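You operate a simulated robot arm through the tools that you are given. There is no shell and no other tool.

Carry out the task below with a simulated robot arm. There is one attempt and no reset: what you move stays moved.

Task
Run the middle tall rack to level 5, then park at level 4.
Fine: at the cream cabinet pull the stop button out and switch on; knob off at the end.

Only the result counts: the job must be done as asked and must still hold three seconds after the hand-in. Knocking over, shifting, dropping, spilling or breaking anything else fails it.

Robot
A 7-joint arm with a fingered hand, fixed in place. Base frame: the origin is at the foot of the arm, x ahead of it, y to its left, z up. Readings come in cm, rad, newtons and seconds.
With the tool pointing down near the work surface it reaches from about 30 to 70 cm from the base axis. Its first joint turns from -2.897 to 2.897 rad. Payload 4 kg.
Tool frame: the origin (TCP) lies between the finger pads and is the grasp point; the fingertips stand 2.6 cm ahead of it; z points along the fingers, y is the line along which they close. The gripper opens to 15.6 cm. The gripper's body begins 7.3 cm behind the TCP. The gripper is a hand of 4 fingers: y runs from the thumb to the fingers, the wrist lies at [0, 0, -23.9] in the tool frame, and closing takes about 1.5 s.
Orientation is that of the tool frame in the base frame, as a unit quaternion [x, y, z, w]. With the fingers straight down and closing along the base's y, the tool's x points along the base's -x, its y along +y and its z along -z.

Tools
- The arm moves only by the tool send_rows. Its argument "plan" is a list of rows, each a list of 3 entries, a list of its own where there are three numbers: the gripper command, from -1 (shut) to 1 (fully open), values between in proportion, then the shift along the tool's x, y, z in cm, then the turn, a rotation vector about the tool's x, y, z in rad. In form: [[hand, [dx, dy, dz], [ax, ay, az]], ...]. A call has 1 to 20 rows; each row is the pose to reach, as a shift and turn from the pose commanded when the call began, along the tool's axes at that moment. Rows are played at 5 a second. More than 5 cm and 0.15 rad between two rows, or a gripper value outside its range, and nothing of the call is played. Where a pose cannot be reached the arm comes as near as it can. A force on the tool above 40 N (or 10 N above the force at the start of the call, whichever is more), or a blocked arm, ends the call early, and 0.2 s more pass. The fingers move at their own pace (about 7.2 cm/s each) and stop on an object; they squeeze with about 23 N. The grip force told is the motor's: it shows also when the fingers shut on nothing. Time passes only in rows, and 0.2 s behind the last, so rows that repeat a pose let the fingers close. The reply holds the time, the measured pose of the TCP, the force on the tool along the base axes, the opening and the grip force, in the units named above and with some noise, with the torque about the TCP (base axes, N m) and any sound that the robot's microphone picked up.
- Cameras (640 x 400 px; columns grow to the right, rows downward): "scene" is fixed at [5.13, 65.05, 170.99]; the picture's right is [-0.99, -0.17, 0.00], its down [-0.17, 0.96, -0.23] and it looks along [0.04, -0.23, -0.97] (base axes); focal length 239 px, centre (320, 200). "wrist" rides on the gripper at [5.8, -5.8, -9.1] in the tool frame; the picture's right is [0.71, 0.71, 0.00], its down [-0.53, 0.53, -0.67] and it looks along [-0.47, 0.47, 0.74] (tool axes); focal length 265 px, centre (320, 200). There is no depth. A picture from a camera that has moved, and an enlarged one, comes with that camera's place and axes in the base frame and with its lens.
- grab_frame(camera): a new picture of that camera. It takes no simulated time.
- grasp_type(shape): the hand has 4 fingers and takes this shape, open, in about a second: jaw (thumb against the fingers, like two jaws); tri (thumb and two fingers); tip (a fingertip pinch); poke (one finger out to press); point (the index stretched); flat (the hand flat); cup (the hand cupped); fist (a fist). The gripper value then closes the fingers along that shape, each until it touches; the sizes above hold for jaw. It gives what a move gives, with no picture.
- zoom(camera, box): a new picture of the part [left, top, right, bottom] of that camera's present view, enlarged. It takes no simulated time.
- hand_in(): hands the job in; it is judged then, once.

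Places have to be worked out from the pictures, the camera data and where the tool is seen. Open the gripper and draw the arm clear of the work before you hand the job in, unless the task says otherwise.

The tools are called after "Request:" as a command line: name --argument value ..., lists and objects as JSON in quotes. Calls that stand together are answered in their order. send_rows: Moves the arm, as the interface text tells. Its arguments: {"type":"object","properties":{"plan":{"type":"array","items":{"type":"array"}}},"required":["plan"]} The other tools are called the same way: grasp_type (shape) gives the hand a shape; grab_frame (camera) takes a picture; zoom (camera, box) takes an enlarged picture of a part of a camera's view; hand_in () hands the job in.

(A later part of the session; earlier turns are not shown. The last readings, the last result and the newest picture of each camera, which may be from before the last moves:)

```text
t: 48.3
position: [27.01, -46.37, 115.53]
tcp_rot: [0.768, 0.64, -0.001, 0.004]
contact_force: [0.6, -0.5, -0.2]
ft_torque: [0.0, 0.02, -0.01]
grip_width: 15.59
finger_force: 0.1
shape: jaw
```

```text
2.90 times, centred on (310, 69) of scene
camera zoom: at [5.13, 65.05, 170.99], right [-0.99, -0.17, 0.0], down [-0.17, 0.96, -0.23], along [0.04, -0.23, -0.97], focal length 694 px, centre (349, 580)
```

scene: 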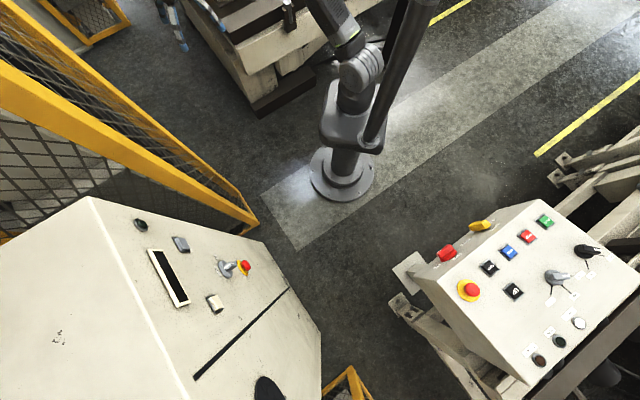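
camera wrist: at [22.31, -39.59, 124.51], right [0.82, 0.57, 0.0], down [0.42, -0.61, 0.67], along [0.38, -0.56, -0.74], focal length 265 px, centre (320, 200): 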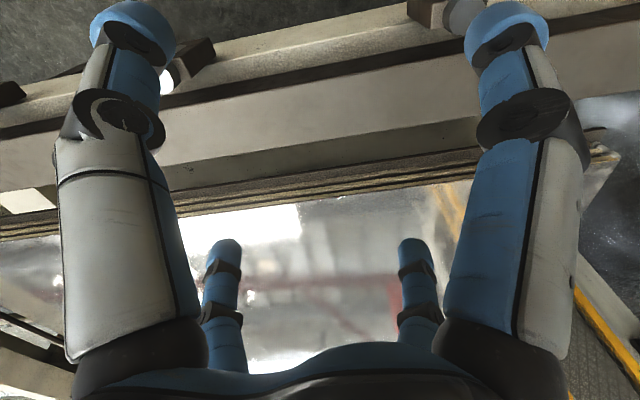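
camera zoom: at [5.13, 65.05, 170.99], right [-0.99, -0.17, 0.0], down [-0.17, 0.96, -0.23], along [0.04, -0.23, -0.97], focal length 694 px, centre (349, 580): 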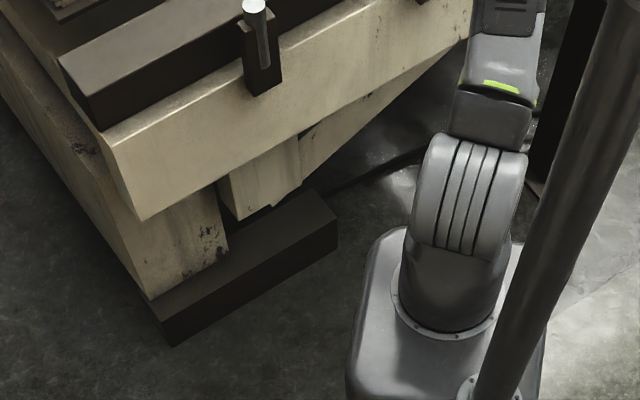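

The view towards −60° shows only the low machine and blocks, well beyond the arc. I continue clockwise to about azimuth −101°.

Request:
send_rows --plan '[[1, [-2.95, -3.82, 0], [0, 0, 0]], [1, [-5.54, -7.9, 0], [0, 0, 0]], [1, [-7.77, -12.18, 0], [0, 0, 0]], [1, [-9.58, -16.63, 0], [0, 0, 0]], [1, [-11.0, -21.23, 0], [0, 0, 0]], [1, [-11.99, -25.95, 0], [0, 0, 0]], [1, [-12.56, -30.72, 0], [0, 0, 0]], [1, [-12.69, -35.58, 0], [0, 0, 0]], [1, [-12.69, -35.58, 0], [0, 0, 0]]]'

Request:
zoom --camera "scene" --box '[200, 0, 420, 138]'

Request:
grab_frame --camera "wrist"

```text
t: 50.3
position: [-10.16, -52.8, 115.57]
tcp_rot: [0.767, 0.642, -0.001, 0.003]
contact_force: [0.4, 0.2, 0.0]
ft_torque: [0.02, 0.01, -0.01]
grip_width: 15.59
finger_force: 0.1
shape: jaw
```

```text
2.90 times, centred on (310, 69) of scene
camera zoom: at [5.13, 65.05, 170.99], right [-0.99, -0.17, 0.0], down [-0.17, 0.96, -0.23], along [0.04, -0.23, -0.97], focal length 694 px, centre (349, 580)
```

zoom: 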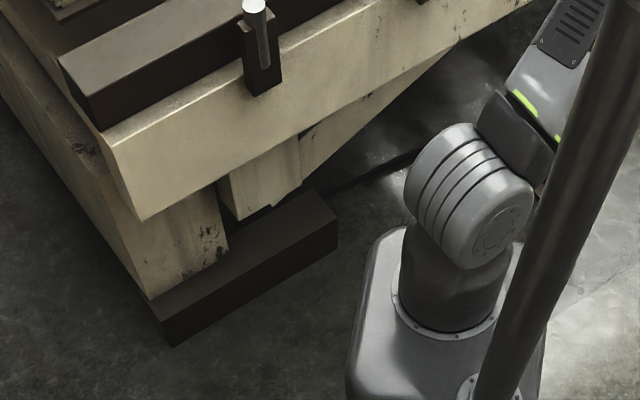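

```text
taken
camera wrist: at [-14.91, -45.96, 124.5], right [0.82, 0.57, 0.0], down [0.42, -0.61, 0.67], along [0.38, -0.55, -0.74], focal length 265 px, centre (320, 200)
```

wrist: 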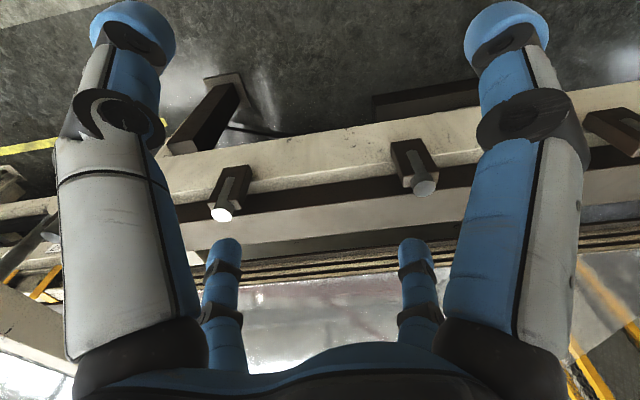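

The hinge axis now gives a lean of about −127°, a good lead. I fold in to 37 cm and swing back counter-clockwise with the tool yaw following, up to azimuth 18° in this call.

Request:
send_rows --plan '[[1, [4.15, 0.11, 0], [0, 0, 0]], [1, [8.3, 0.22, 0], [0, 0, 0]], [1, [12.45, 0.33, 0], [0, 0, 0]], [1, [16.6, 0.44, 0], [0, 0, 0]], [1, [16.85, 5.27, 0], [0, 0, -0.13]], [1, [17.73, 10.0, 0], [0, 0, -0.26]], [1, [19.2, 14.57, 0], [0, 0, -0.39]], [1, [21.26, 18.91, 0], [0, 0, -0.52]], [1, [23.87, 22.95, 0], [0, 0, -0.65]], [1, [26.97, 26.62, 0], [0, 0, -0.78]], [1, [30.53, 29.86, 0], [0, 0, -0.91]], [1, [34.48, 32.61, 0], [0, 0, -1.04]], [1, [38.74, 34.81, 0], [0, 0, -1.17]], [1, [43.26, 36.45, 0], [0, 0, -1.3]], [1, [47.96, 37.5, 0], [0, 0, -1.43]], [1, [52.75, 37.92, 0], [0, 0, -1.56]], [1, [57.55, 37.72, 0], [0, 0, -1.69]], [1, [62.29, 36.9, 0], [0, 0, -1.82]], [1, [66.88, 35.47, 0], [0, 0, -1.95]], [1, [71.24, 33.46, 0], [0, 0, -2.08]]]'

Request:
zoom --camera "scene" --box '[200, 0, 420, 138]'

```text
t: 54.5
position: [35.44, 11.49, 115.1]
tcp_rot: [-0.165, 0.986, -0.004, 0.001]
contact_force: [0.7, -0.3, -0.4]
ft_torque: [0.02, 0.03, -0.01]
grip_width: 15.59
finger_force: 0.0
shape: jaw
```

```text
2.90 times, centred on (310, 69) of scene
camera zoom: at [5.13, 65.05, 170.99], right [-0.99, -0.17, 0.0], down [-0.17, 0.96, -0.23], along [0.04, -0.23, -0.97], focal length 694 px, centre (349, 580)
```

zoom: 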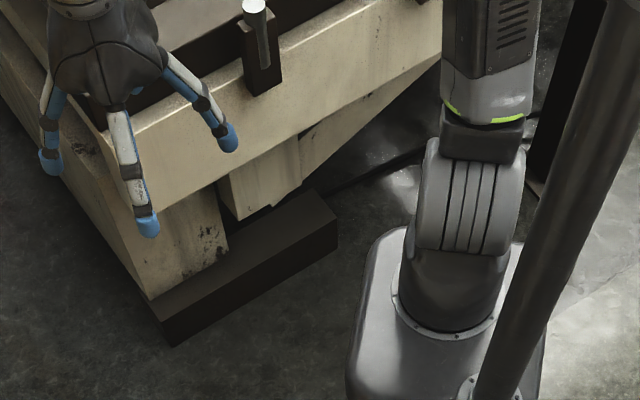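

The arm tracks well. I now swing on to azimuth 84° (keeping the forearm clear of the pole) and pull gently outward there, which should slide the elbow across the axis onto the left side and free the base joint.

Request:
send_rows --plan '[[1, [0.49, 4.86, 0], [0, 0, -0.1277]], [1, [1.32, 9.5, 0], [0, 0, -0.2554]], [1, [2.73, 14.01, 0], [0, 0, -0.3831]], [1, [4.71, 18.3, 0], [0, 0, -0.5108]], [1, [7.22, 22.31, 0], [0, 0, -0.6385]], [1, [10.22, 25.96, 0], [0, 0, -0.7662]], [1, [13.66, 29.2, 0], [0, 0, -0.894]], [1, [17.48, 31.98, 0], [0, 0, -1.0216]], [1, [21.61, 34.23, 0], [0, 0, -1.149]], [1, [21.25, 36.44, 0], [0, 0, -1.149]], [1, [21.07, 38.49, 0], [0, 0, -1.149]], [1, [20.42, 40.38, 0], [0, 0, -1.149]], [1, [20.42, 40.38, 0], [0, 0, -1.149]]]'

Request:
zoom --camera "scene" --box '[240, 0, 460, 138]'

```text
t: 57.3
position: [4.15, 36.24, 114.21]
tcp_rot: [-0.674, 0.739, -0.004, -0.001]
contact_force: [0.4, 0.5, 0.3]
ft_torque: [-0.02, -0.03, 0.01]
grip_width: 15.6
finger_force: 0.0
shape: jaw
out of reach, approached as far as the arm can: row 9, 10, 11, 12, 13
```

```text
2.90 times, centred on (350, 69) of scene
camera zoom: at [5.13, 65.05, 170.99], right [-0.99, -0.17, 0.0], down [-0.17, 0.96, -0.23], along [0.04, -0.23, -0.97], focal length 694 px, centre (233, 580)
```

zoom: 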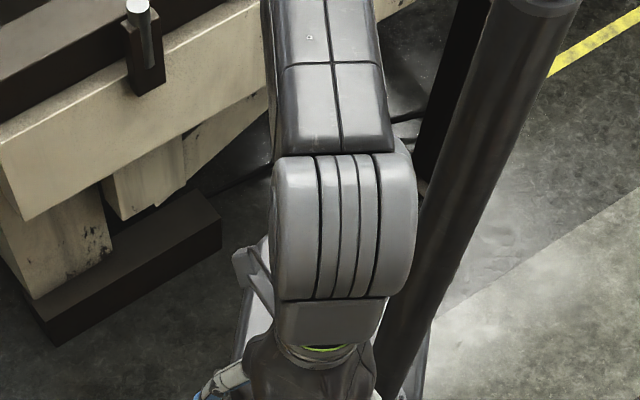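

Still held at y≈36, with the wrist now hiding the shoulder. I pull a little further left and outward, watching for a blocked-arm report.

Request:
send_rows --plan '[[1, [-0.5, 2.0, 0], [0, 0, 0]], [1, [-1.6, 3.2, 0], [0, 0, 0]], [1, [-2.6, 4.26, 0], [0, 0, 0]], [1, [-4.1, 4.9, 0], [0, 0, 0]], [1, [-5.5, 5.5, 0], [0, 0, 0]], [1, [-5.5, 5.5, 0], [0, 0, 0]], [1, [-5.5, 5.5, 0], [0, 0, 0]]]'

Request:
zoom --camera "scene" --box '[240, 0, 460, 138]'

```text
t: 58.9
position: [1.83, 35.6, 113.75]
tcp_rot: [-0.674, 0.739, -0.003, 0.001]
contact_force: [-0.7, -1.2, 0.2]
ft_torque: [0.0, 0.01, 0.0]
grip_width: 15.59
finger_force: 0.1
shape: jaw
out of reach, approached as far as the arm can: row 1, 2, 3, 4, 5, 6, 7
```

```text
2.90 times, centred on (350, 69) of scene
camera zoom: at [5.13, 65.05, 170.99], right [-0.99, -0.17, 0.0], down [-0.17, 0.96, -0.23], along [0.04, -0.23, -0.97], focal length 694 px, centre (233, 580)
```

zoom: 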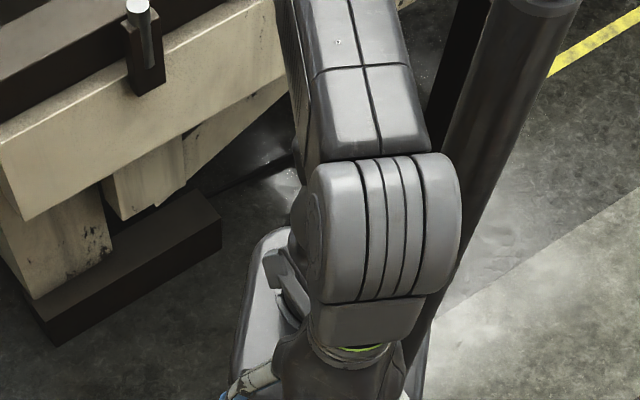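

The arm slid left a bit but the elbow still holds. I keep pulling toward about (0, 41) for a longer time to see whether it creeps across slowly or is truly stopped.

Request:
send_rows --plan '[[1, [-2.5, 2.0, 0], [0, 0, 0]], [1, [-5.0, 2.3, 0], [0, 0, 0]], [1, [-5.0, 2.3, 0], [0, 0, 0]], [1, [-5.0, 2.3, 0], [0, 0, 0]], [1, [-5.0, 2.3, 0], [0, 0, 0]], [1, [-5.0, 2.3, 0], [0, 0, 0]], [1, [-5.0, 2.3, 0], [0, 0, 0]], [1, [-5.0, 2.3, 0], [0, 0, 0]], [1, [-5.0, 2.3, 0], [0, 0, 0]], [1, [-5.0, 2.3, 0], [0, 0, 0]], [1, [-5.0, 2.3, 0], [0, 0, 0]], [1, [-5.0, 2.3, 0], [0, 0, 0]]]'

Request:
zoom --camera "scene" --box '[240, 0, 460, 138]'

```text
t: 61.5
position: [1.7, 35.5, 113.3]
tcp_rot: [-0.675, 0.738, -0.004, 0.0]
contact_force: [-0.5, 0.1, -0.3]
ft_torque: [0.01, 0.0, 0.0]
grip_width: 15.59
finger_force: 0.1
shape: jaw
out of reach, approached as far as the arm can: row 1, 2, 3, 4, 5, 6, 7, 8, 9, 10, 11, 12
```

```text
2.90 times, centred on (350, 69) of scene
camera zoom: at [5.13, 65.05, 170.99], right [-0.99, -0.17, 0.0], down [-0.17, 0.96, -0.23], along [0.04, -0.23, -0.97], focal length 694 px, centre (233, 580)
```

zoom: 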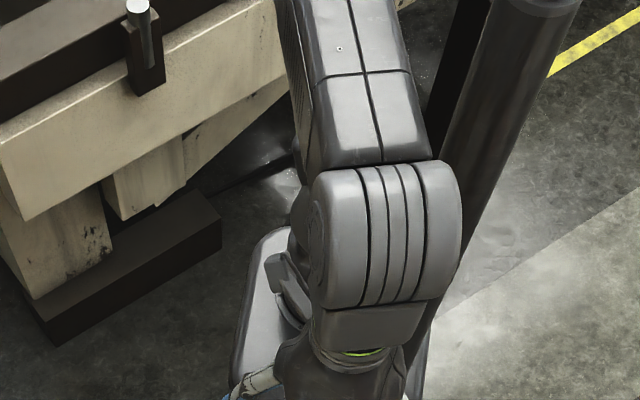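

No creep at all: this is a hard joint limit, and the pattern fits the forearm-roll joint at its stop with a flipped wrist (it happened when I straightened the hand). Tilting the hand out to the right should take it off that stop; I rotate the tool from down to horizontal pointing roughly +x with the wrist held near (6, 35, 133).

Request:
send_rows --plan '[[1, [0.3, -3.78, 0.14], [0.142, 0.012, 0]], [1, [0.57, -7.49, -0.21], [0.284, 0.023, 0]], [1, [0.85, -11.07, -1.01], [0.427, 0.035, 0]], [1, [1.1, -14.45, -2.26], [0.569, 0.046, 0]], [1, [1.34, -17.57, -3.92], [0.711, 0.058, 0]], [1, [1.54, -20.36, -5.95], [0.853, 0.069, 0]], [1, [1.72, -22.79, -8.3], [0.995, 0.081, 0]], [1, [1.87, -24.81, -10.91], [1.137, 0.093, 0]], [1, [1.98, -26.4, -13.73], [1.28, 0.104, 0]], [1, [2.04, -27.51, -16.67], [1.422, 0.116, 0]], [1, [2.07, -28.14, -19.7], [1.564, 0.127, 0]], [1, [2.07, -28.14, -19.7], [1.564, 0.127, 0]]]'

Request:
grab_frame --camera "scene"

```text
t: 64.1
position: [29.37, 31.22, 133.09]
tcp_rot: [0.478, -0.519, 0.562, -0.432]
contact_force: [-0.2, 0.2, -0.2]
ft_torque: [-0.03, -0.01, -0.01]
grip_width: 15.62
finger_force: 0.1
shape: jaw
```

```text
taken
```

scene: 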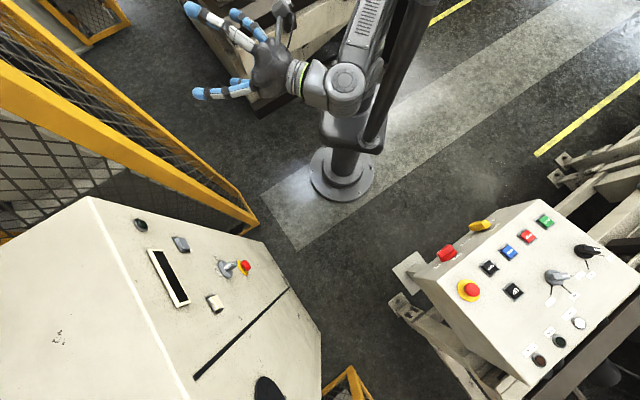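

That worked: the hand is horizontal, pointing +x, with no reach complaint. Now I yaw it counter-clockwise to face the cabinet (azimuth 46°), moving the wrist to about (8, 40, 125).

Request:
send_rows --plan '[[1, [-4.16, 0.86, -0.06], [0.0124, -0.139, 0]], [1, [-8.21, 1.65, -0.56], [0.0248, -0.278, 0.001]], [1, [-12.14, 2.44, -1.52], [0.0372, -0.417, 0.002]], [1, [-15.89, 3.24, -2.88], [0.0496, -0.556, 0.002]], [1, [-19.4, 4.06, -4.66], [0.062, -0.695, 0.003]], [1, [-22.6, 4.91, -6.78], [0.0744, -0.834, 0.003]], [1, [-25.47, 5.79, -9.22], [0.087, -0.973, 0.004]], [1, [-25.47, 5.79, -9.22], [0.087, -0.973, 0.004]]]'

Request:
grab_frame --camera "wrist"

Request:
grab_frame --camera "scene"

```text
t: 65.9
position: [24.42, 57.04, 125.11]
tcp_rot: [0.666, -0.235, 0.292, -0.646]
contact_force: [-0.7, -0.1, 0.0]
ft_torque: [-0.01, 0.0, 0.03]
grip_width: 15.59
finger_force: 0.0
shape: jaw
```

```text
taken
camera wrist: at [21.95, 46.74, 131.37], right [0.55, -0.53, -0.64], down [-0.81, -0.15, -0.57], along [0.21, 0.84, -0.51], focal length 265 px, centre (320, 200)
```

wrist: 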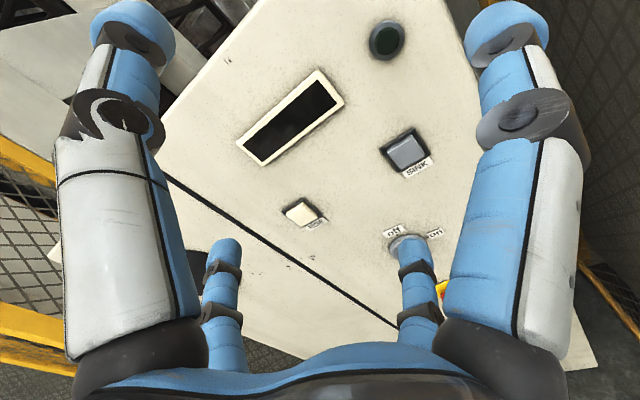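

```text
taken
```

scene: 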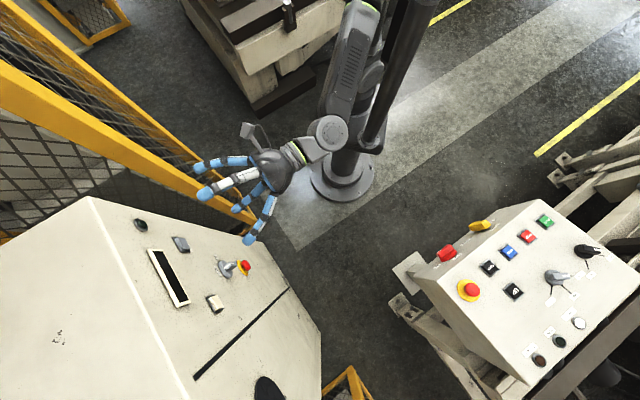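

The hand now faces the cabinet squarely (tool z = (0.69, 0.72, 0)) at about (24.4, 57.0, 125.1) with no limits reported. I lower it to z≈98, about 20 cm off the panel, for a good look at the knob and stop button.

Request:
send_rows --plan '[[1, [-0.75, 4.46, -0.68], [0, 0, 0.014]], [1, [-1.5, 8.92, -1.37], [0, 0, 0.028]], [1, [-2.25, 13.4, -2.05], [0, 0, 0.043]], [1, [-3.0, 17.8, -2.73], [0, 0, 0.057]], [1, [-3.75, 22.3, -3.42], [0, 0, 0.071]], [1, [-4.5, 26.75, -4.1], [0, 0, 0.085]], [1, [-4.5, 26.75, -4.1], [0, 0, 0.085]]]'

Request:
grab_frame --camera "wrist"

Request:
grab_frame --camera "scene"

```text
t: 67.5
position: [20.23, 55.79, 97.94]
tcp_rot: [-0.654, 0.263, -0.266, 0.657]
contact_force: [-0.5, 0.4, 0.0]
ft_torque: [0.01, -0.02, -0.01]
grip_width: 15.63
finger_force: 0.0
shape: jaw
```

```text
taken
camera wrist: at [18.08, 45.18, 103.71], right [0.51, -0.49, -0.71], down [-0.84, -0.12, -0.53], along [0.18, 0.86, -0.47], focal length 265 px, centre (320, 200)
```

wrist: 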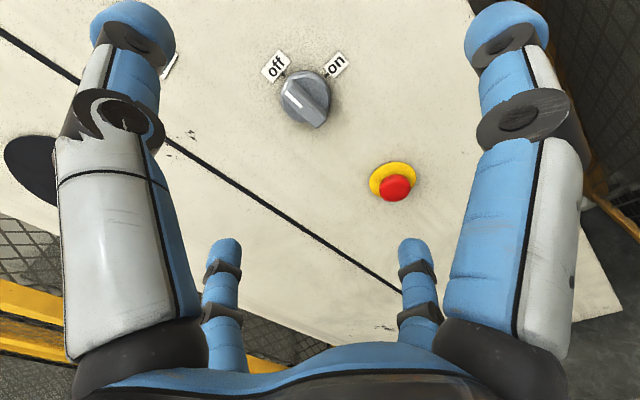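

```text
taken
```

scene: 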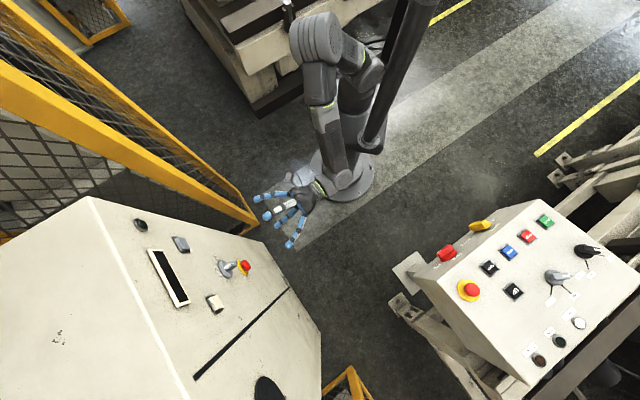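

The arm is now in a comfortable configuration. The knob axis comes out at roughly (32.5, 73.2, 97.0) and the stop at about (32.3, 73.3, 80.5). I zoom in on both to refine sizes.

Request:
zoom --camera "wrist" --box '[340, 140, 450, 220]'

Request:
zoom --camera "wrist" --box '[250, 40, 370, 140]'

```text
5.00 times, centred on (395, 180) of wrist
camera zoom: at [18.08, 45.18, 103.71], right [0.51, -0.49, -0.71], down [-0.84, -0.12, -0.53], along [0.18, 0.86, -0.47], focal length 1327 px, centre (-55, 300)
```

zoom: 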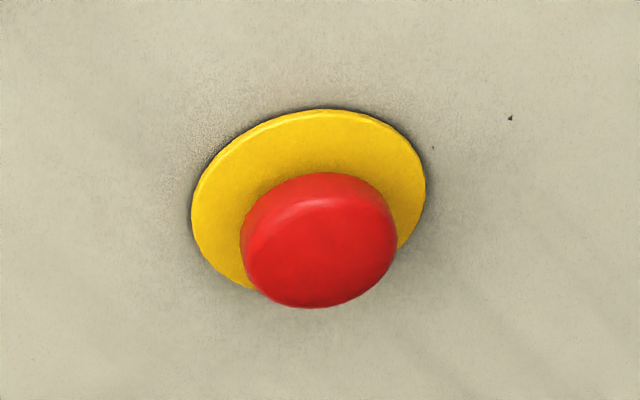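

```text
4.00 times, centred on (310, 90) of wrist
camera zoom: at [18.08, 45.18, 103.71], right [0.51, -0.49, -0.71], down [-0.84, -0.12, -0.53], along [0.18, 0.86, -0.47], focal length 1062 px, centre (360, 640)
```

zoom: 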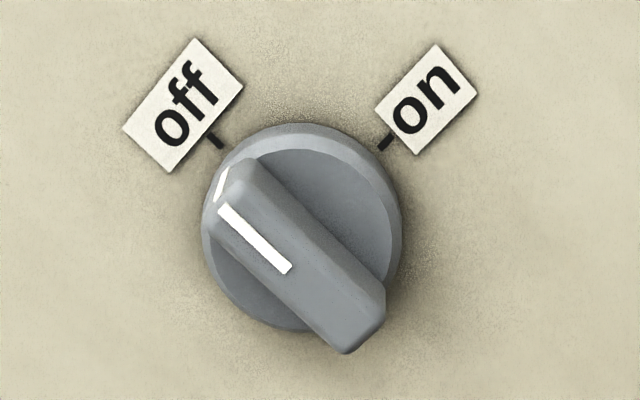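

The panel normal fits 45°: plane at (x+y)/√2 ≈ 74.75 cm. Stop axis: (32.65, 73.06, 80.5) with the 4.2 cm cap face 2.6 cm off the panel. I move the open hand in front of it, TCP about 8 cm off the panel.

Request:
send_rows --plan '[[1, [-0.54, 2.91, 2.1], [0, 0.003, 0]], [1, [-1.09, 5.82, 4.2], [0, 0.007, 0]], [1, [-1.63, 8.72, 6.3], [0, 0.01, 0]], [1, [-2.17, 11.6, 8.4], [0, 0.013, 0]], [1, [-2.72, 14.5, 10.6], [0, 0.017, 0]], [1, [-3.26, 17.45, 12.69], [0, 0.02, 0]], [1, [-3.26, 17.45, 12.69], [0, 0.02, 0]]]'

Request:
grab_frame --camera "wrist"

Request:
zoom --camera "scene" --box '[180, 180, 340, 280]'

```text
t: 69.1
position: [26.64, 67.23, 80.66]
tcp_rot: [-0.652, 0.269, -0.272, 0.655]
contact_force: [0.5, 0.5, 0.4]
ft_torque: [-0.01, -0.05, -0.02]
grip_width: 15.61
finger_force: 0.2
shape: jaw
```

```text
taken
camera wrist: at [24.23, 56.66, 86.31], right [0.5, -0.5, -0.71], down [-0.84, -0.1, -0.53], along [0.2, 0.86, -0.47], focal length 265 px, centre (320, 200)
```

wrist: 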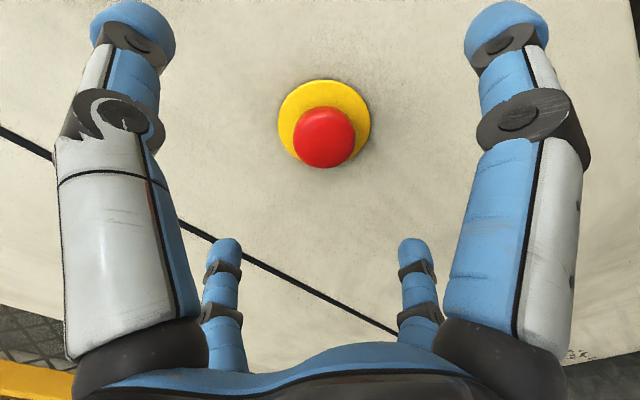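

```text
4.00 times, centred on (260, 230) of scene
camera zoom: at [5.13, 65.05, 170.99], right [-0.99, -0.17, 0.0], down [-0.17, 0.96, -0.23], along [0.04, -0.23, -0.97], focal length 957 px, centre (560, 80)
```

zoom: 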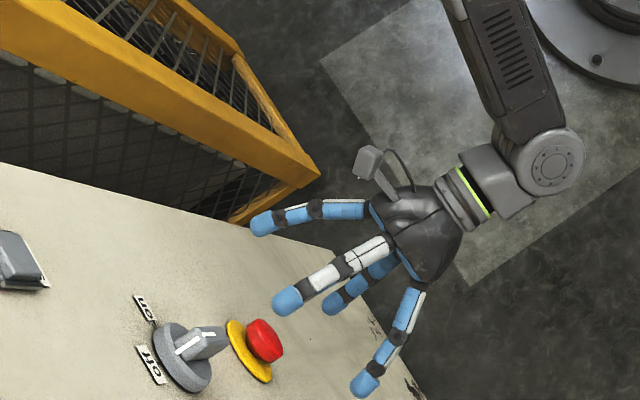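

The cap sits almost exactly on the tool axis (offset about 0.2 cm). Before advancing I close the fingers to about 6 cm in free air here to see how far the tips reach forward when nearly closed.

Request:
send_rows --plan '[[-0.2, [0.2, 0.1, 0], [0, 0, 0]], [-0.2, [0.2, 0.1, 0], [0, 0, 0]], [-0.2, [0.2, 0.1, 0], [0, 0, 0]], [-0.2, [0.2, 0.1, 0], [0, 0, 0]], [-0.2, [0.2, 0.1, 0], [0, 0, 0]]]'

Request:
grab_frame --camera "wrist"

Request:
zoom --camera "scene" --box '[180, 180, 340, 280]'

```text
t: 70.3
position: [26.84, 67.1, 80.59]
tcp_rot: [-0.652, 0.269, -0.272, 0.655]
contact_force: [0.0, -0.1, -0.5]
ft_torque: [0.02, 0.0, 0.03]
grip_width: 6.26
finger_force: 0.1
shape: jaw
```

```text
taken
camera wrist: at [24.48, 56.51, 86.22], right [0.5, -0.5, -0.71], down [-0.84, -0.1, -0.53], along [0.2, 0.86, -0.47], focal length 265 px, centre (320, 200)
```

wrist: 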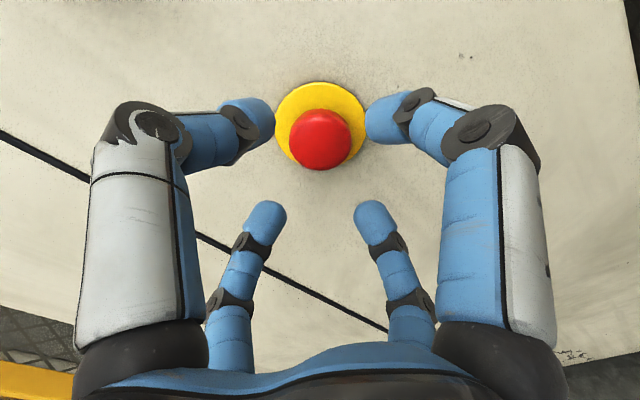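

```text
4.00 times, centred on (260, 230) of scene
camera zoom: at [5.13, 65.05, 170.99], right [-0.99, -0.17, 0.0], down [-0.17, 0.96, -0.23], along [0.04, -0.23, -0.97], focal length 957 px, centre (560, 80)
```

zoom: 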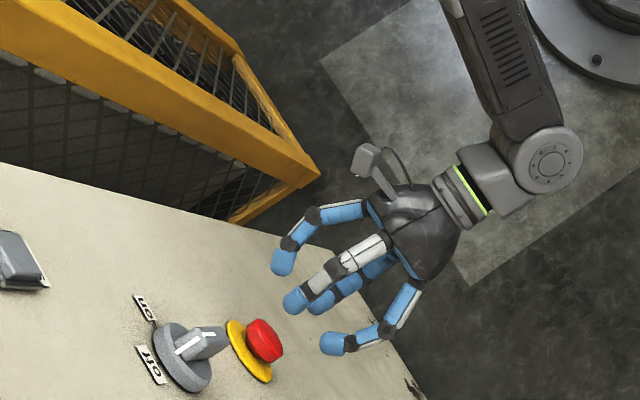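

The fingers curl inward with tips about 2.6–3 cm ahead of the TCP, which suits hooking the cap. I advance 4.6 cm with roughly 7 cm opening so the fingers surround the cap, then close.

Request:
send_rows --plan '[[-0.1, [0, 0, 1.2], [0, 0, 0]], [-0.1, [0, 0, 2.4], [0, 0, 0]], [-0.1, [0, 0, 3.6], [0, 0, 0]], [-0.1, [0, 0, 4.6], [0, 0, 0]], [-0.1, [0, 0, 4.6], [0, 0, 0]]]'

Request:
grab_frame --camera "wrist"

Request:
zoom --camera "scene" --box '[180, 200, 340, 300]'

```text
t: 71.5
position: [30.2, 70.2, 80.49]
tcp_rot: [-0.652, 0.269, -0.272, 0.655]
contact_force: [0.4, 0.5, -0.5]
ft_torque: [0.01, -0.02, -0.03]
grip_width: 7.0
finger_force: 0.2
shape: jaw
```

```text
taken
camera wrist: at [27.8, 59.72, 86.15], right [0.5, -0.5, -0.71], down [-0.84, -0.1, -0.53], along [0.2, 0.86, -0.47], focal length 265 px, centre (320, 200)
```

wrist: 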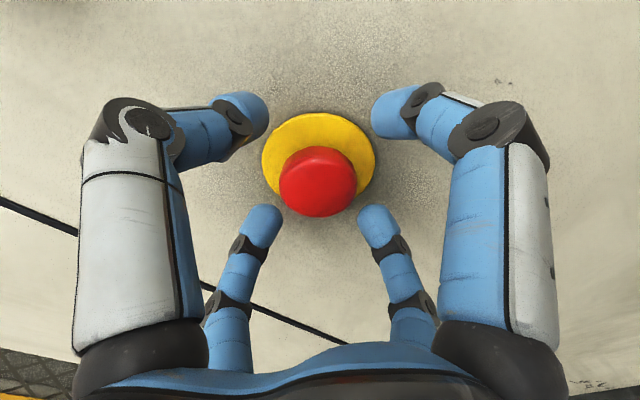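

```text
4.00 times, centred on (260, 250) of scene
camera zoom: at [5.13, 65.05, 170.99], right [-0.99, -0.17, 0.0], down [-0.17, 0.96, -0.23], along [0.04, -0.23, -0.97], focal length 957 px, centre (560, 0)
```

zoom: 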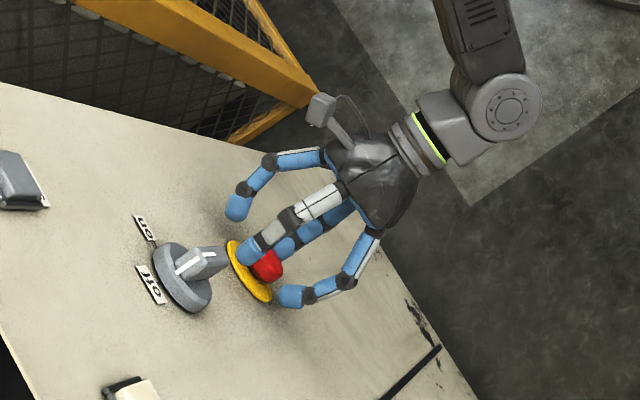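

The fingers surround the red cap without contact. I close them on it.

Request:
send_rows --plan '[[-1, [0, 0, 0], [0, 0, 0]], [-1, [0, 0, 0], [0, 0, 0]], [-1, [0, 0, 0], [0, 0, 0]], [-1, [0, 0, 0], [0, 0, 0]], [-1, [0, 0, 0], [0, 0, 0]], [-1, [0, 0, 0], [0, 0, 0]], [-1, [0, 0, 0], [0, 0, 0]], [-1, [0, 0, 0], [0, 0, 0]]]'

Request:
grab_frame --camera "wrist"

```text
t: 73.3
position: [30.12, 70.29, 80.51]
tcp_rot: [-0.652, 0.27, -0.273, 0.654]
contact_force: [0.4, -1.3, 1.4]
ft_torque: [0.04, -0.03, -0.02]
grip_width: 2.91
finger_force: 23.1
shape: jaw
```

```text
taken
camera wrist: at [27.8, 59.71, 86.16], right [0.5, -0.5, -0.71], down [-0.84, -0.1, -0.53], along [0.2, 0.86, -0.47], focal length 265 px, centre (320, 200)
```

wrist: 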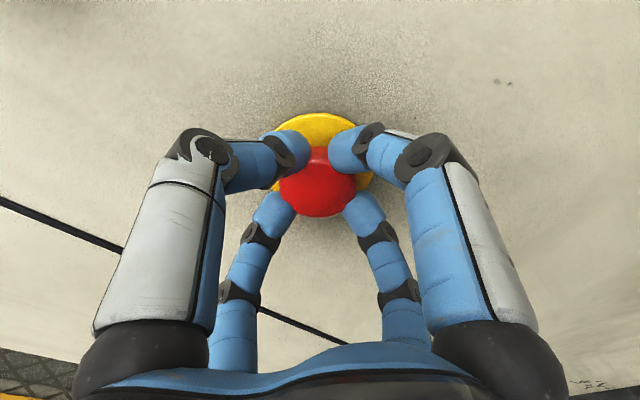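

The fingers hold at 2.9 cm with 23 N, apparently hooked around the cap. I pull straight back in small steps.

Request:
send_rows --plan '[[-1, [0, 0, -0.3], [0, 0, 0]], [-1, [0, 0, -0.6], [0, 0, 0]], [-1, [0, 0, -0.9], [0, 0, 0]], [-1, [0, 0, -1.2], [0, 0, 0]], [-1, [0, 0, -1.5], [0, 0, 0]], [-1, [0, 0, -1.5], [0, 0, 0]]]'

Request:
grab_frame --camera "wrist"

```text
t: 74.7
position: [28.99, 69.16, 80.27]
tcp_rot: [0.654, -0.27, 0.271, -0.652]
contact_force: [1.8, -7.9, -12.6]
ft_torque: [-0.29, 0.26, -0.19]
grip_width: 2.35
finger_force: 23.1
shape: jaw
```

```text
taken
camera wrist: at [26.65, 58.61, 86.0], right [0.5, -0.5, -0.7], down [-0.84, -0.1, -0.53], along [0.19, 0.86, -0.48], focal length 265 px, centre (320, 200)
```

wrist: 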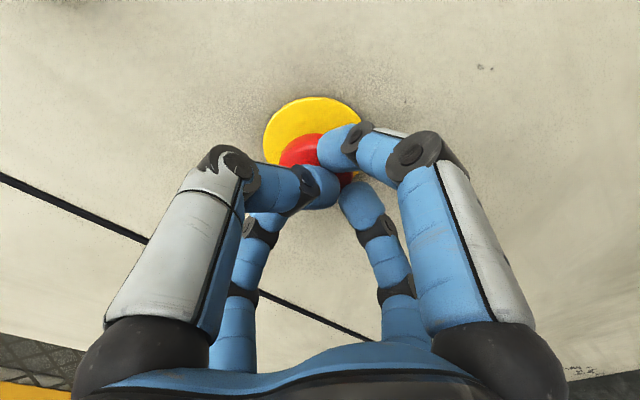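

One finger (left in the picture) seems to have slipped over the cap's front while the others still touch. I zoom to see whether the cap moved out.

Request:
zoom --camera "wrist" --box '[240, 80, 400, 220]'

Request:
zoom --camera "scene" --box '[200, 230, 300, 300]'

```text
2.86 times, centred on (320, 150) of wrist
camera zoom: at [26.65, 58.61, 86.0], right [0.5, -0.5, -0.7], down [-0.84, -0.1, -0.53], along [0.19, 0.86, -0.48], focal length 758 px, centre (320, 343)
```

zoom: 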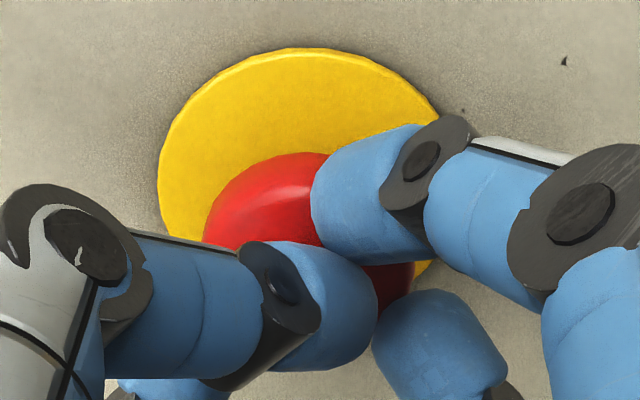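

```text
5.71 times, centred on (250, 265) of scene
camera zoom: at [5.13, 65.05, 170.99], right [-0.99, -0.17, 0.0], down [-0.17, 0.96, -0.23], along [0.04, -0.23, -0.97], focal length 1368 px, centre (720, -171)
```

zoom: 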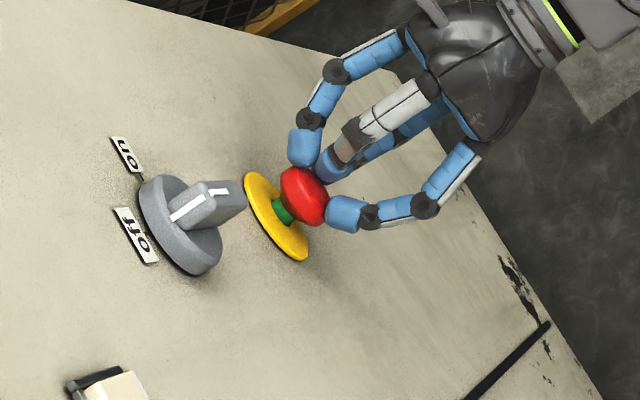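

The scene view shows a green collar between the yellow plate and the red cap: the stop button is out. I open the fingers and then back straight off without pressing it in.

Request:
send_rows --plan '[[0.2, [0, 0, -0.2], [0, 0, 0]], [0.4, [0, 0, -0.4], [0, 0, 0]], [0.4, [0, 0, -0.5], [0, 0, 0]], [0.4, [0, 0, -0.6], [0, 0, 0]], [0.4, [0, 0, -0.8], [0, 0, 0]], [0.4, [0, 0, -2.5], [0, 0, 0]], [0.4, [0, 0, -5.0], [0, 0, 0]], [0.4, [0, 0, -7.5], [0, 0, 0]], [0.4, [0, 0, -10.0], [0, 0, 0]]]'

Request:
grab_frame --camera "wrist"

Request:
zoom --camera "scene" --box '[120, 200, 280, 300]'

```text
t: 76.7
position: [22.23, 62.2, 80.58]
tcp_rot: [-0.652, 0.27, -0.272, 0.654]
contact_force: [-0.3, 0.0, -0.5]
ft_torque: [0.02, 0.0, -0.01]
grip_width: 10.89
finger_force: 0.0
shape: jaw
```

```text
taken
camera wrist: at [19.86, 51.67, 86.31], right [0.5, -0.5, -0.71], down [-0.84, -0.1, -0.53], along [0.2, 0.86, -0.47], focal length 265 px, centre (320, 200)
```

wrist: 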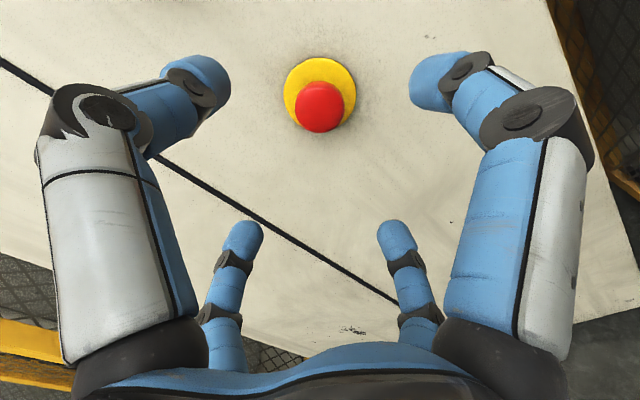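

```text
4.00 times, centred on (200, 250) of scene
camera zoom: at [5.13, 65.05, 170.99], right [-0.99, -0.17, 0.0], down [-0.17, 0.96, -0.23], along [0.04, -0.23, -0.97], focal length 957 px, centre (800, 0)
```

zoom: 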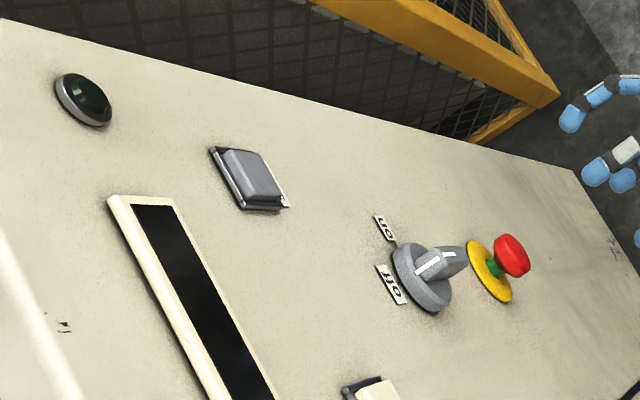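

The stop button stays out. Next the knob: I raise the hand to z≈97 in front of it and roll −90° so the fingers close horizontally across the vertical handle.

Request:
send_rows --plan '[[0.4, [-0.03, -1.38, 0.3], [0, 0, -0.131]], [0.4, [-0.07, -2.75, 0.6], [0, 0, -0.262]], [0.4, [-0.1, -4.13, 0.9], [0, 0, -0.393]], [0.4, [-0.13, -5.5, 1.2], [0, 0, -0.524]], [0.4, [-0.17, -6.88, 1.5], [0, 0, -0.654]], [0.4, [-0.2, -8.25, 1.8], [0, 0, -0.785]], [0.4, [-0.23, -9.63, 2.1], [0, 0, -0.916]], [0.4, [-0.27, -11.0, 2.4], [0, 0, -1.047]], [0.4, [-0.3, -12.4, 2.7], [0, 0, -1.178]], [0.4, [-0.33, -13.8, 3.0], [0, 0, -1.309]], [0.4, [-0.37, -15.1, 3.3], [0, 0, -1.44]], [0.4, [-0.4, -16.5, 3.6], [0, 0, -1.571]], [0.4, [-0.4, -16.5, 3.6], [0, 0, -1.571]]]'

Request:
grab_frame --camera "wrist"

Request:
zoom --camera "scene" --box '[180, 200, 340, 300]'

```text
t: 79.5
position: [24.19, 64.94, 97.06]
tcp_rot: [0.652, 0.27, 0.655, -0.268]
contact_force: [0.1, -0.3, -0.8]
ft_torque: [0.01, 0.03, -0.02]
grip_width: 10.89
finger_force: 0.1
shape: jaw
```

```text
taken
camera wrist: at [13.6, 62.66, 102.64], right [0.5, -0.5, 0.71], down [-0.1, -0.84, -0.53], along [0.86, 0.19, -0.47], focal length 265 px, centre (320, 200)
```

wrist: 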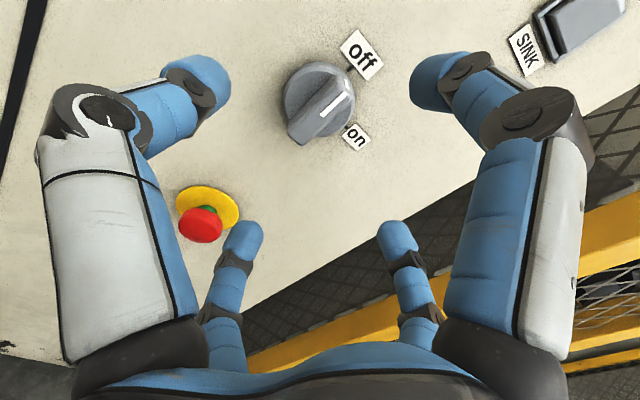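

```text
4.00 times, centred on (260, 250) of scene
camera zoom: at [5.13, 65.05, 170.99], right [-0.99, -0.17, 0.0], down [-0.17, 0.96, -0.23], along [0.04, -0.23, -0.97], focal length 957 px, centre (560, 0)
```

zoom: 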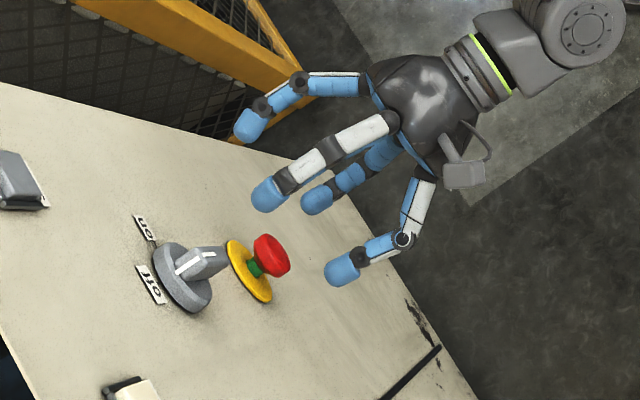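

I zoom on the knob to check the centring of the hand on its axis.

Request:
zoom --camera "wrist" --box '[260, 30, 400, 160]'

```text
3.08 times, centred on (330, 95) of wrist
camera zoom: at [13.6, 62.66, 102.64], right [0.5, -0.5, 0.71], down [-0.1, -0.84, -0.53], along [0.86, 0.19, -0.47], focal length 817 px, centre (289, 523)
```

zoom: 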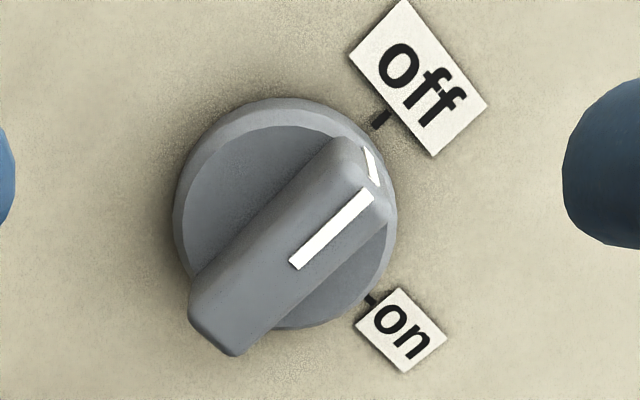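

The knob axis lies about 0.25 cm up and 0.2 cm left of the tool axis; the handle front is about 2.7 cm off the panel. I correct that, advance 7.5 cm so the tips reach just above the knob's base disc, and then check.

Request:
send_rows --plan '[[0.1, [0.25, -0.2, 1.5], [0, 0, 0]], [0.1, [0.25, -0.2, 3.0], [0, 0, 0]], [0.1, [0.25, -0.2, 4.5], [0, 0, 0]], [0.1, [0.25, -0.2, 6.0], [0, 0, 0]], [0.1, [0.25, -0.2, 7.0], [0, 0, 0]], [0.1, [0.25, -0.2, 7.5], [0, 0, 0]], [0.1, [0.25, -0.2, 7.5], [0, 0, 0]]]'

Request:
grab_frame --camera "wrist"

Request:
zoom --camera "scene" --box '[180, 220, 300, 300]'

```text
t: 81.1
position: [29.4, 70.44, 97.41]
tcp_rot: [0.651, 0.272, 0.655, -0.271]
contact_force: [0.1, 0.8, 0.4]
ft_torque: [0.01, -0.04, 0.0]
grip_width: 8.65
finger_force: 0.1
shape: jaw
```

```text
taken
camera wrist: at [18.81, 68.12, 102.95], right [0.5, -0.5, 0.71], down [-0.1, -0.84, -0.53], along [0.86, 0.19, -0.47], focal length 265 px, centre (320, 200)
```

wrist: 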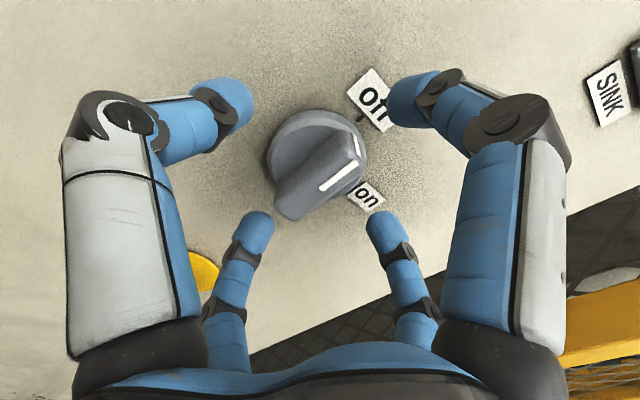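

```text
5.00 times, centred on (240, 260) of scene
camera zoom: at [5.13, 65.05, 170.99], right [-0.99, -0.17, 0.0], down [-0.17, 0.96, -0.23], along [0.04, -0.23, -0.97], focal length 1197 px, centre (720, -100)
```

zoom: 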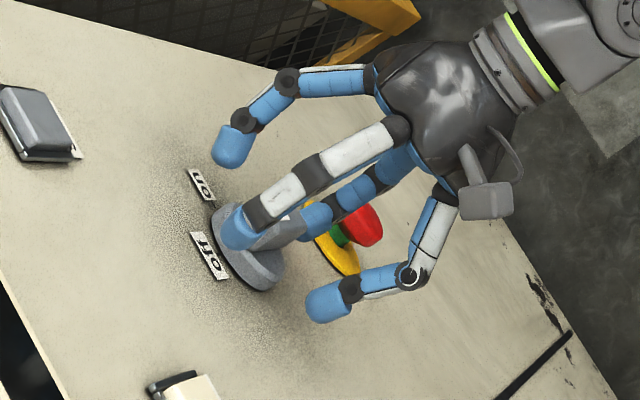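

The handle lies between the fingers, aligned with the up and down fingers. I close the hand on it.

Request:
send_rows --plan '[[-1, [0, 0, 0], [0, 0, 0]], [-1, [0, 0, 0], [0, 0, 0]], [-1, [0, 0, 0], [0, 0, 0]], [-1, [0, 0, 0], [0, 0, 0]], [-1, [0, 0, 0], [0, 0, 0]], [-1, [0, 0, 0], [0, 0, 0]], [-1, [0, 0, 0], [0, 0, 0]], [-1, [0, 0, 0], [0, 0, 0]]]'

Request:
grab_frame --camera "wrist"

Request:
zoom --camera "scene" --box '[180, 220, 300, 300]'

```text
t: 82.9
position: [29.35, 70.52, 97.4]
tcp_rot: [0.652, 0.27, 0.655, -0.27]
contact_force: [3.5, 4.9, -0.3]
ft_torque: [-0.01, 0.04, 0.0]
grip_width: 2.43
finger_force: 23.5
shape: jaw
```

```text
taken
camera wrist: at [18.84, 68.12, 102.95], right [0.5, -0.5, 0.71], down [-0.1, -0.84, -0.53], along [0.86, 0.19, -0.47], focal length 265 px, centre (320, 200)
```

wrist: 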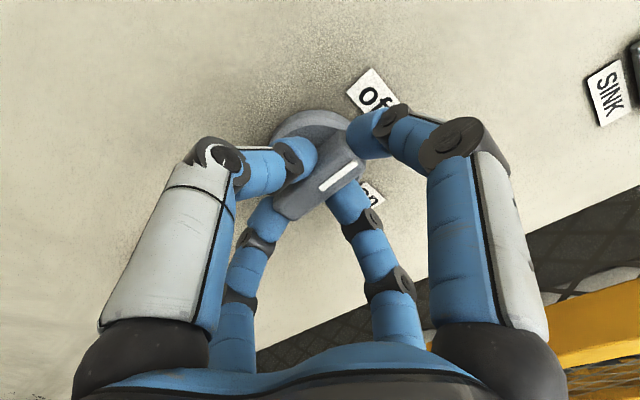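

```text
5.00 times, centred on (240, 260) of scene
camera zoom: at [5.13, 65.05, 170.99], right [-0.99, -0.17, 0.0], down [-0.17, 0.96, -0.23], along [0.04, -0.23, -0.97], focal length 1197 px, centre (720, -100)
```

zoom: 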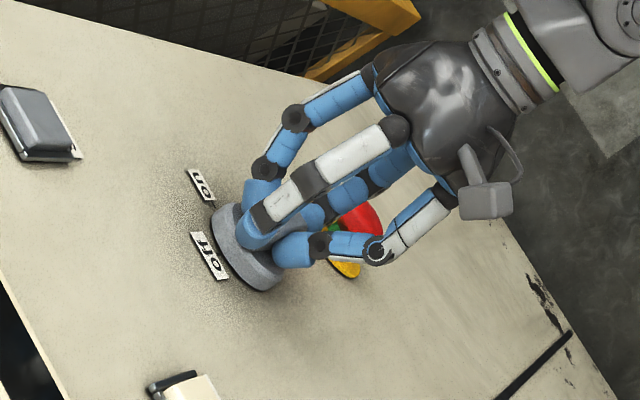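

It grips with 23.5 N. I turn the hand 90° clockwise (seen facing the panel) about the tool axis to take the mark from "off" to "on".

Request:
send_rows --plan '[[-1, [0, 0, 0], [0, 0, 0.125]], [-1, [0, 0, 0], [0, 0, 0.25]], [-1, [0, 0, 0], [0, 0, 0.375]], [-1, [0, 0, 0], [0, 0, 0.5]], [-1, [0, 0, 0], [0, 0, 0.625]], [-1, [0, 0, 0], [0, 0, 0.75]], [-1, [0, 0, 0], [0, 0, 0.875]], [-1, [0, 0, 0], [0, 0, 1.0]], [-1, [0, 0, 0], [0, 0, 1.125]], [-1, [0, 0, 0], [0, 0, 1.25]], [-1, [0, 0, 0], [0, 0, 1.375]], [-1, [0, 0, 0], [0, 0, 1.5]], [-1, [0, 0, 0], [0, 0, 1.571]]]'

Request:
grab_frame --camera "wrist"

Request:
zoom --camera "scene" --box '[120, 200, 280, 300]'

```text
t: 85.7
position: [29.53, 70.41, 97.25]
tcp_rot: [-0.652, 0.271, -0.272, 0.654]
contact_force: [14.8, -6.6, -10.8]
ft_torque: [-0.18, 0.16, -0.4]
grip_width: 2.37
finger_force: 23.0
shape: jaw
```

```text
taken
camera wrist: at [27.12, 59.83, 102.93], right [0.5, -0.5, -0.71], down [-0.84, -0.1, -0.53], along [0.2, 0.86, -0.47], focal length 265 px, centre (320, 200)
```

wrist: 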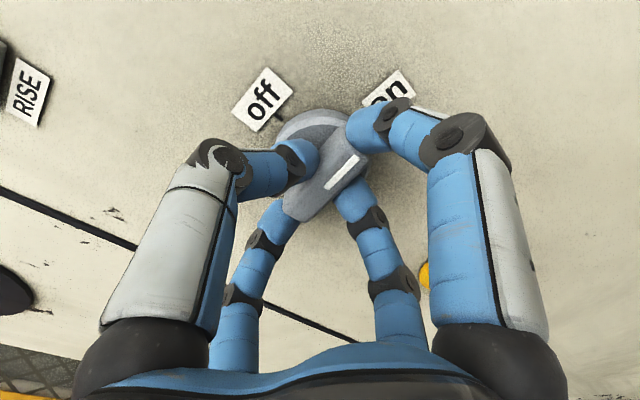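

```text
4.00 times, centred on (200, 250) of scene
camera zoom: at [5.13, 65.05, 170.99], right [-0.99, -0.17, 0.0], down [-0.17, 0.96, -0.23], along [0.04, -0.23, -0.97], focal length 957 px, centre (800, 0)
```

zoom: 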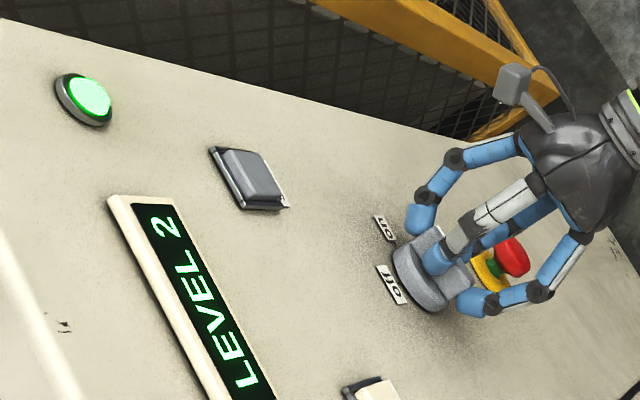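

The green lamp is lit and the display reads "LEVEL 2", so the knob is on. I release the handle and back off.

Request:
send_rows --plan '[[0.2, [0, 0, 0], [0, 0, 0]], [0.4, [0, 0, 0], [0, 0, 0]], [0.4, [0, 0, 0], [0, 0, 0]], [0.4, [0, 0, -0.5], [0, 0, 0]], [0.4, [0, 0, -2.5], [0, 0, 0]], [0.4, [0, 0, -5.0], [0, 0, 0]], [0.4, [0, 0, -7.5], [0, 0, 0]], [0.4, [0, 0, -10.0], [0, 0, 0]], [0.4, [0, 0, -12.0], [0, 0, 0]]]'

Request:
grab_frame --camera "wrist"

Request:
zoom --camera "scene" --box '[120, 200, 280, 300]'

```text
t: 87.7
position: [20.83, 61.96, 97.35]
tcp_rot: [-0.652, 0.271, -0.272, 0.654]
contact_force: [0.4, 1.0, -0.1]
ft_torque: [-0.01, -0.01, 0.01]
grip_width: 10.87
finger_force: 0.1
shape: jaw
```

```text
taken
camera wrist: at [18.53, 51.41, 103.0], right [0.5, -0.5, -0.71], down [-0.84, -0.1, -0.53], along [0.2, 0.86, -0.47], focal length 265 px, centre (320, 200)
```

wrist: 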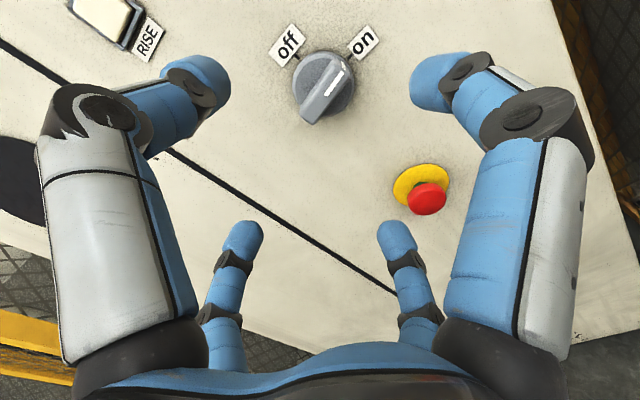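

```text
4.00 times, centred on (200, 250) of scene
camera zoom: at [5.13, 65.05, 170.99], right [-0.99, -0.17, 0.0], down [-0.17, 0.96, -0.23], along [0.04, -0.23, -0.97], focal length 957 px, centre (800, 0)
```

zoom: 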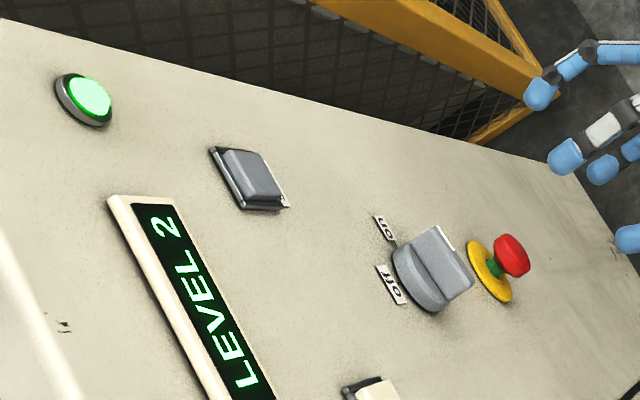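

The knob mark points to "on" and the display holds at LEVEL 2. I now shape the hand for pressing with one finger, here in free space.

Request:
grasp_type --shape "poke"

Request:
grab_frame --camera "wrist"

Request:
zoom --camera "scene" --box '[180, 180, 340, 280]'

```text
t: 88.6
position: [20.86, 61.9, 97.46]
tcp_rot: [-0.651, 0.269, -0.272, 0.655]
contact_force: [-0.4, -0.6, 0.1]
ft_torque: [-0.01, 0.01, 0.0]
grip_width: 0.0
finger_force: 0.1
shape: poke
```

```text
taken
camera wrist: at [18.55, 51.45, 103.01], right [0.5, -0.5, -0.71], down [-0.84, -0.1, -0.53], along [0.2, 0.86, -0.47], focal length 265 px, centre (320, 200)
```

wrist: 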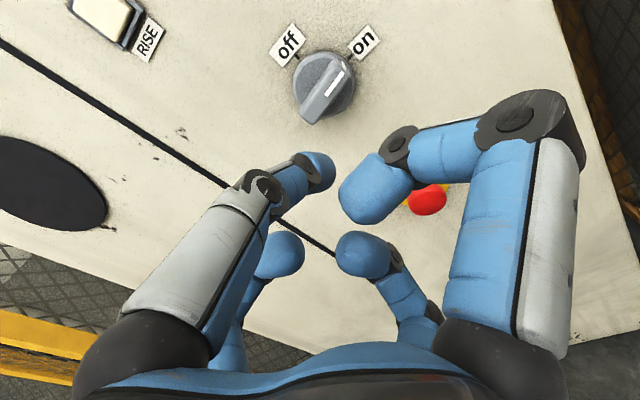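

```text
4.00 times, centred on (260, 230) of scene
camera zoom: at [5.13, 65.05, 170.99], right [-0.99, -0.17, 0.0], down [-0.17, 0.96, -0.23], along [0.04, -0.23, -0.97], focal length 957 px, centre (560, 80)
```

zoom: 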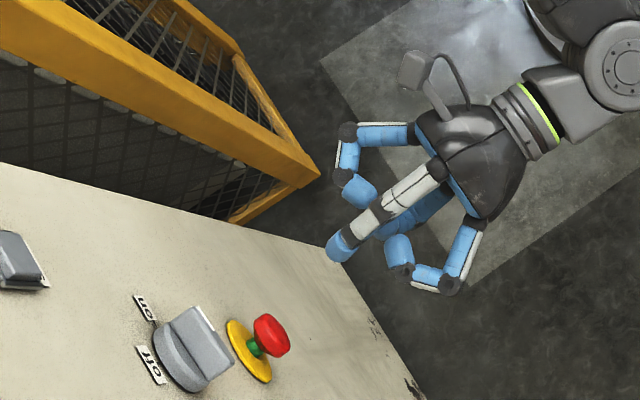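

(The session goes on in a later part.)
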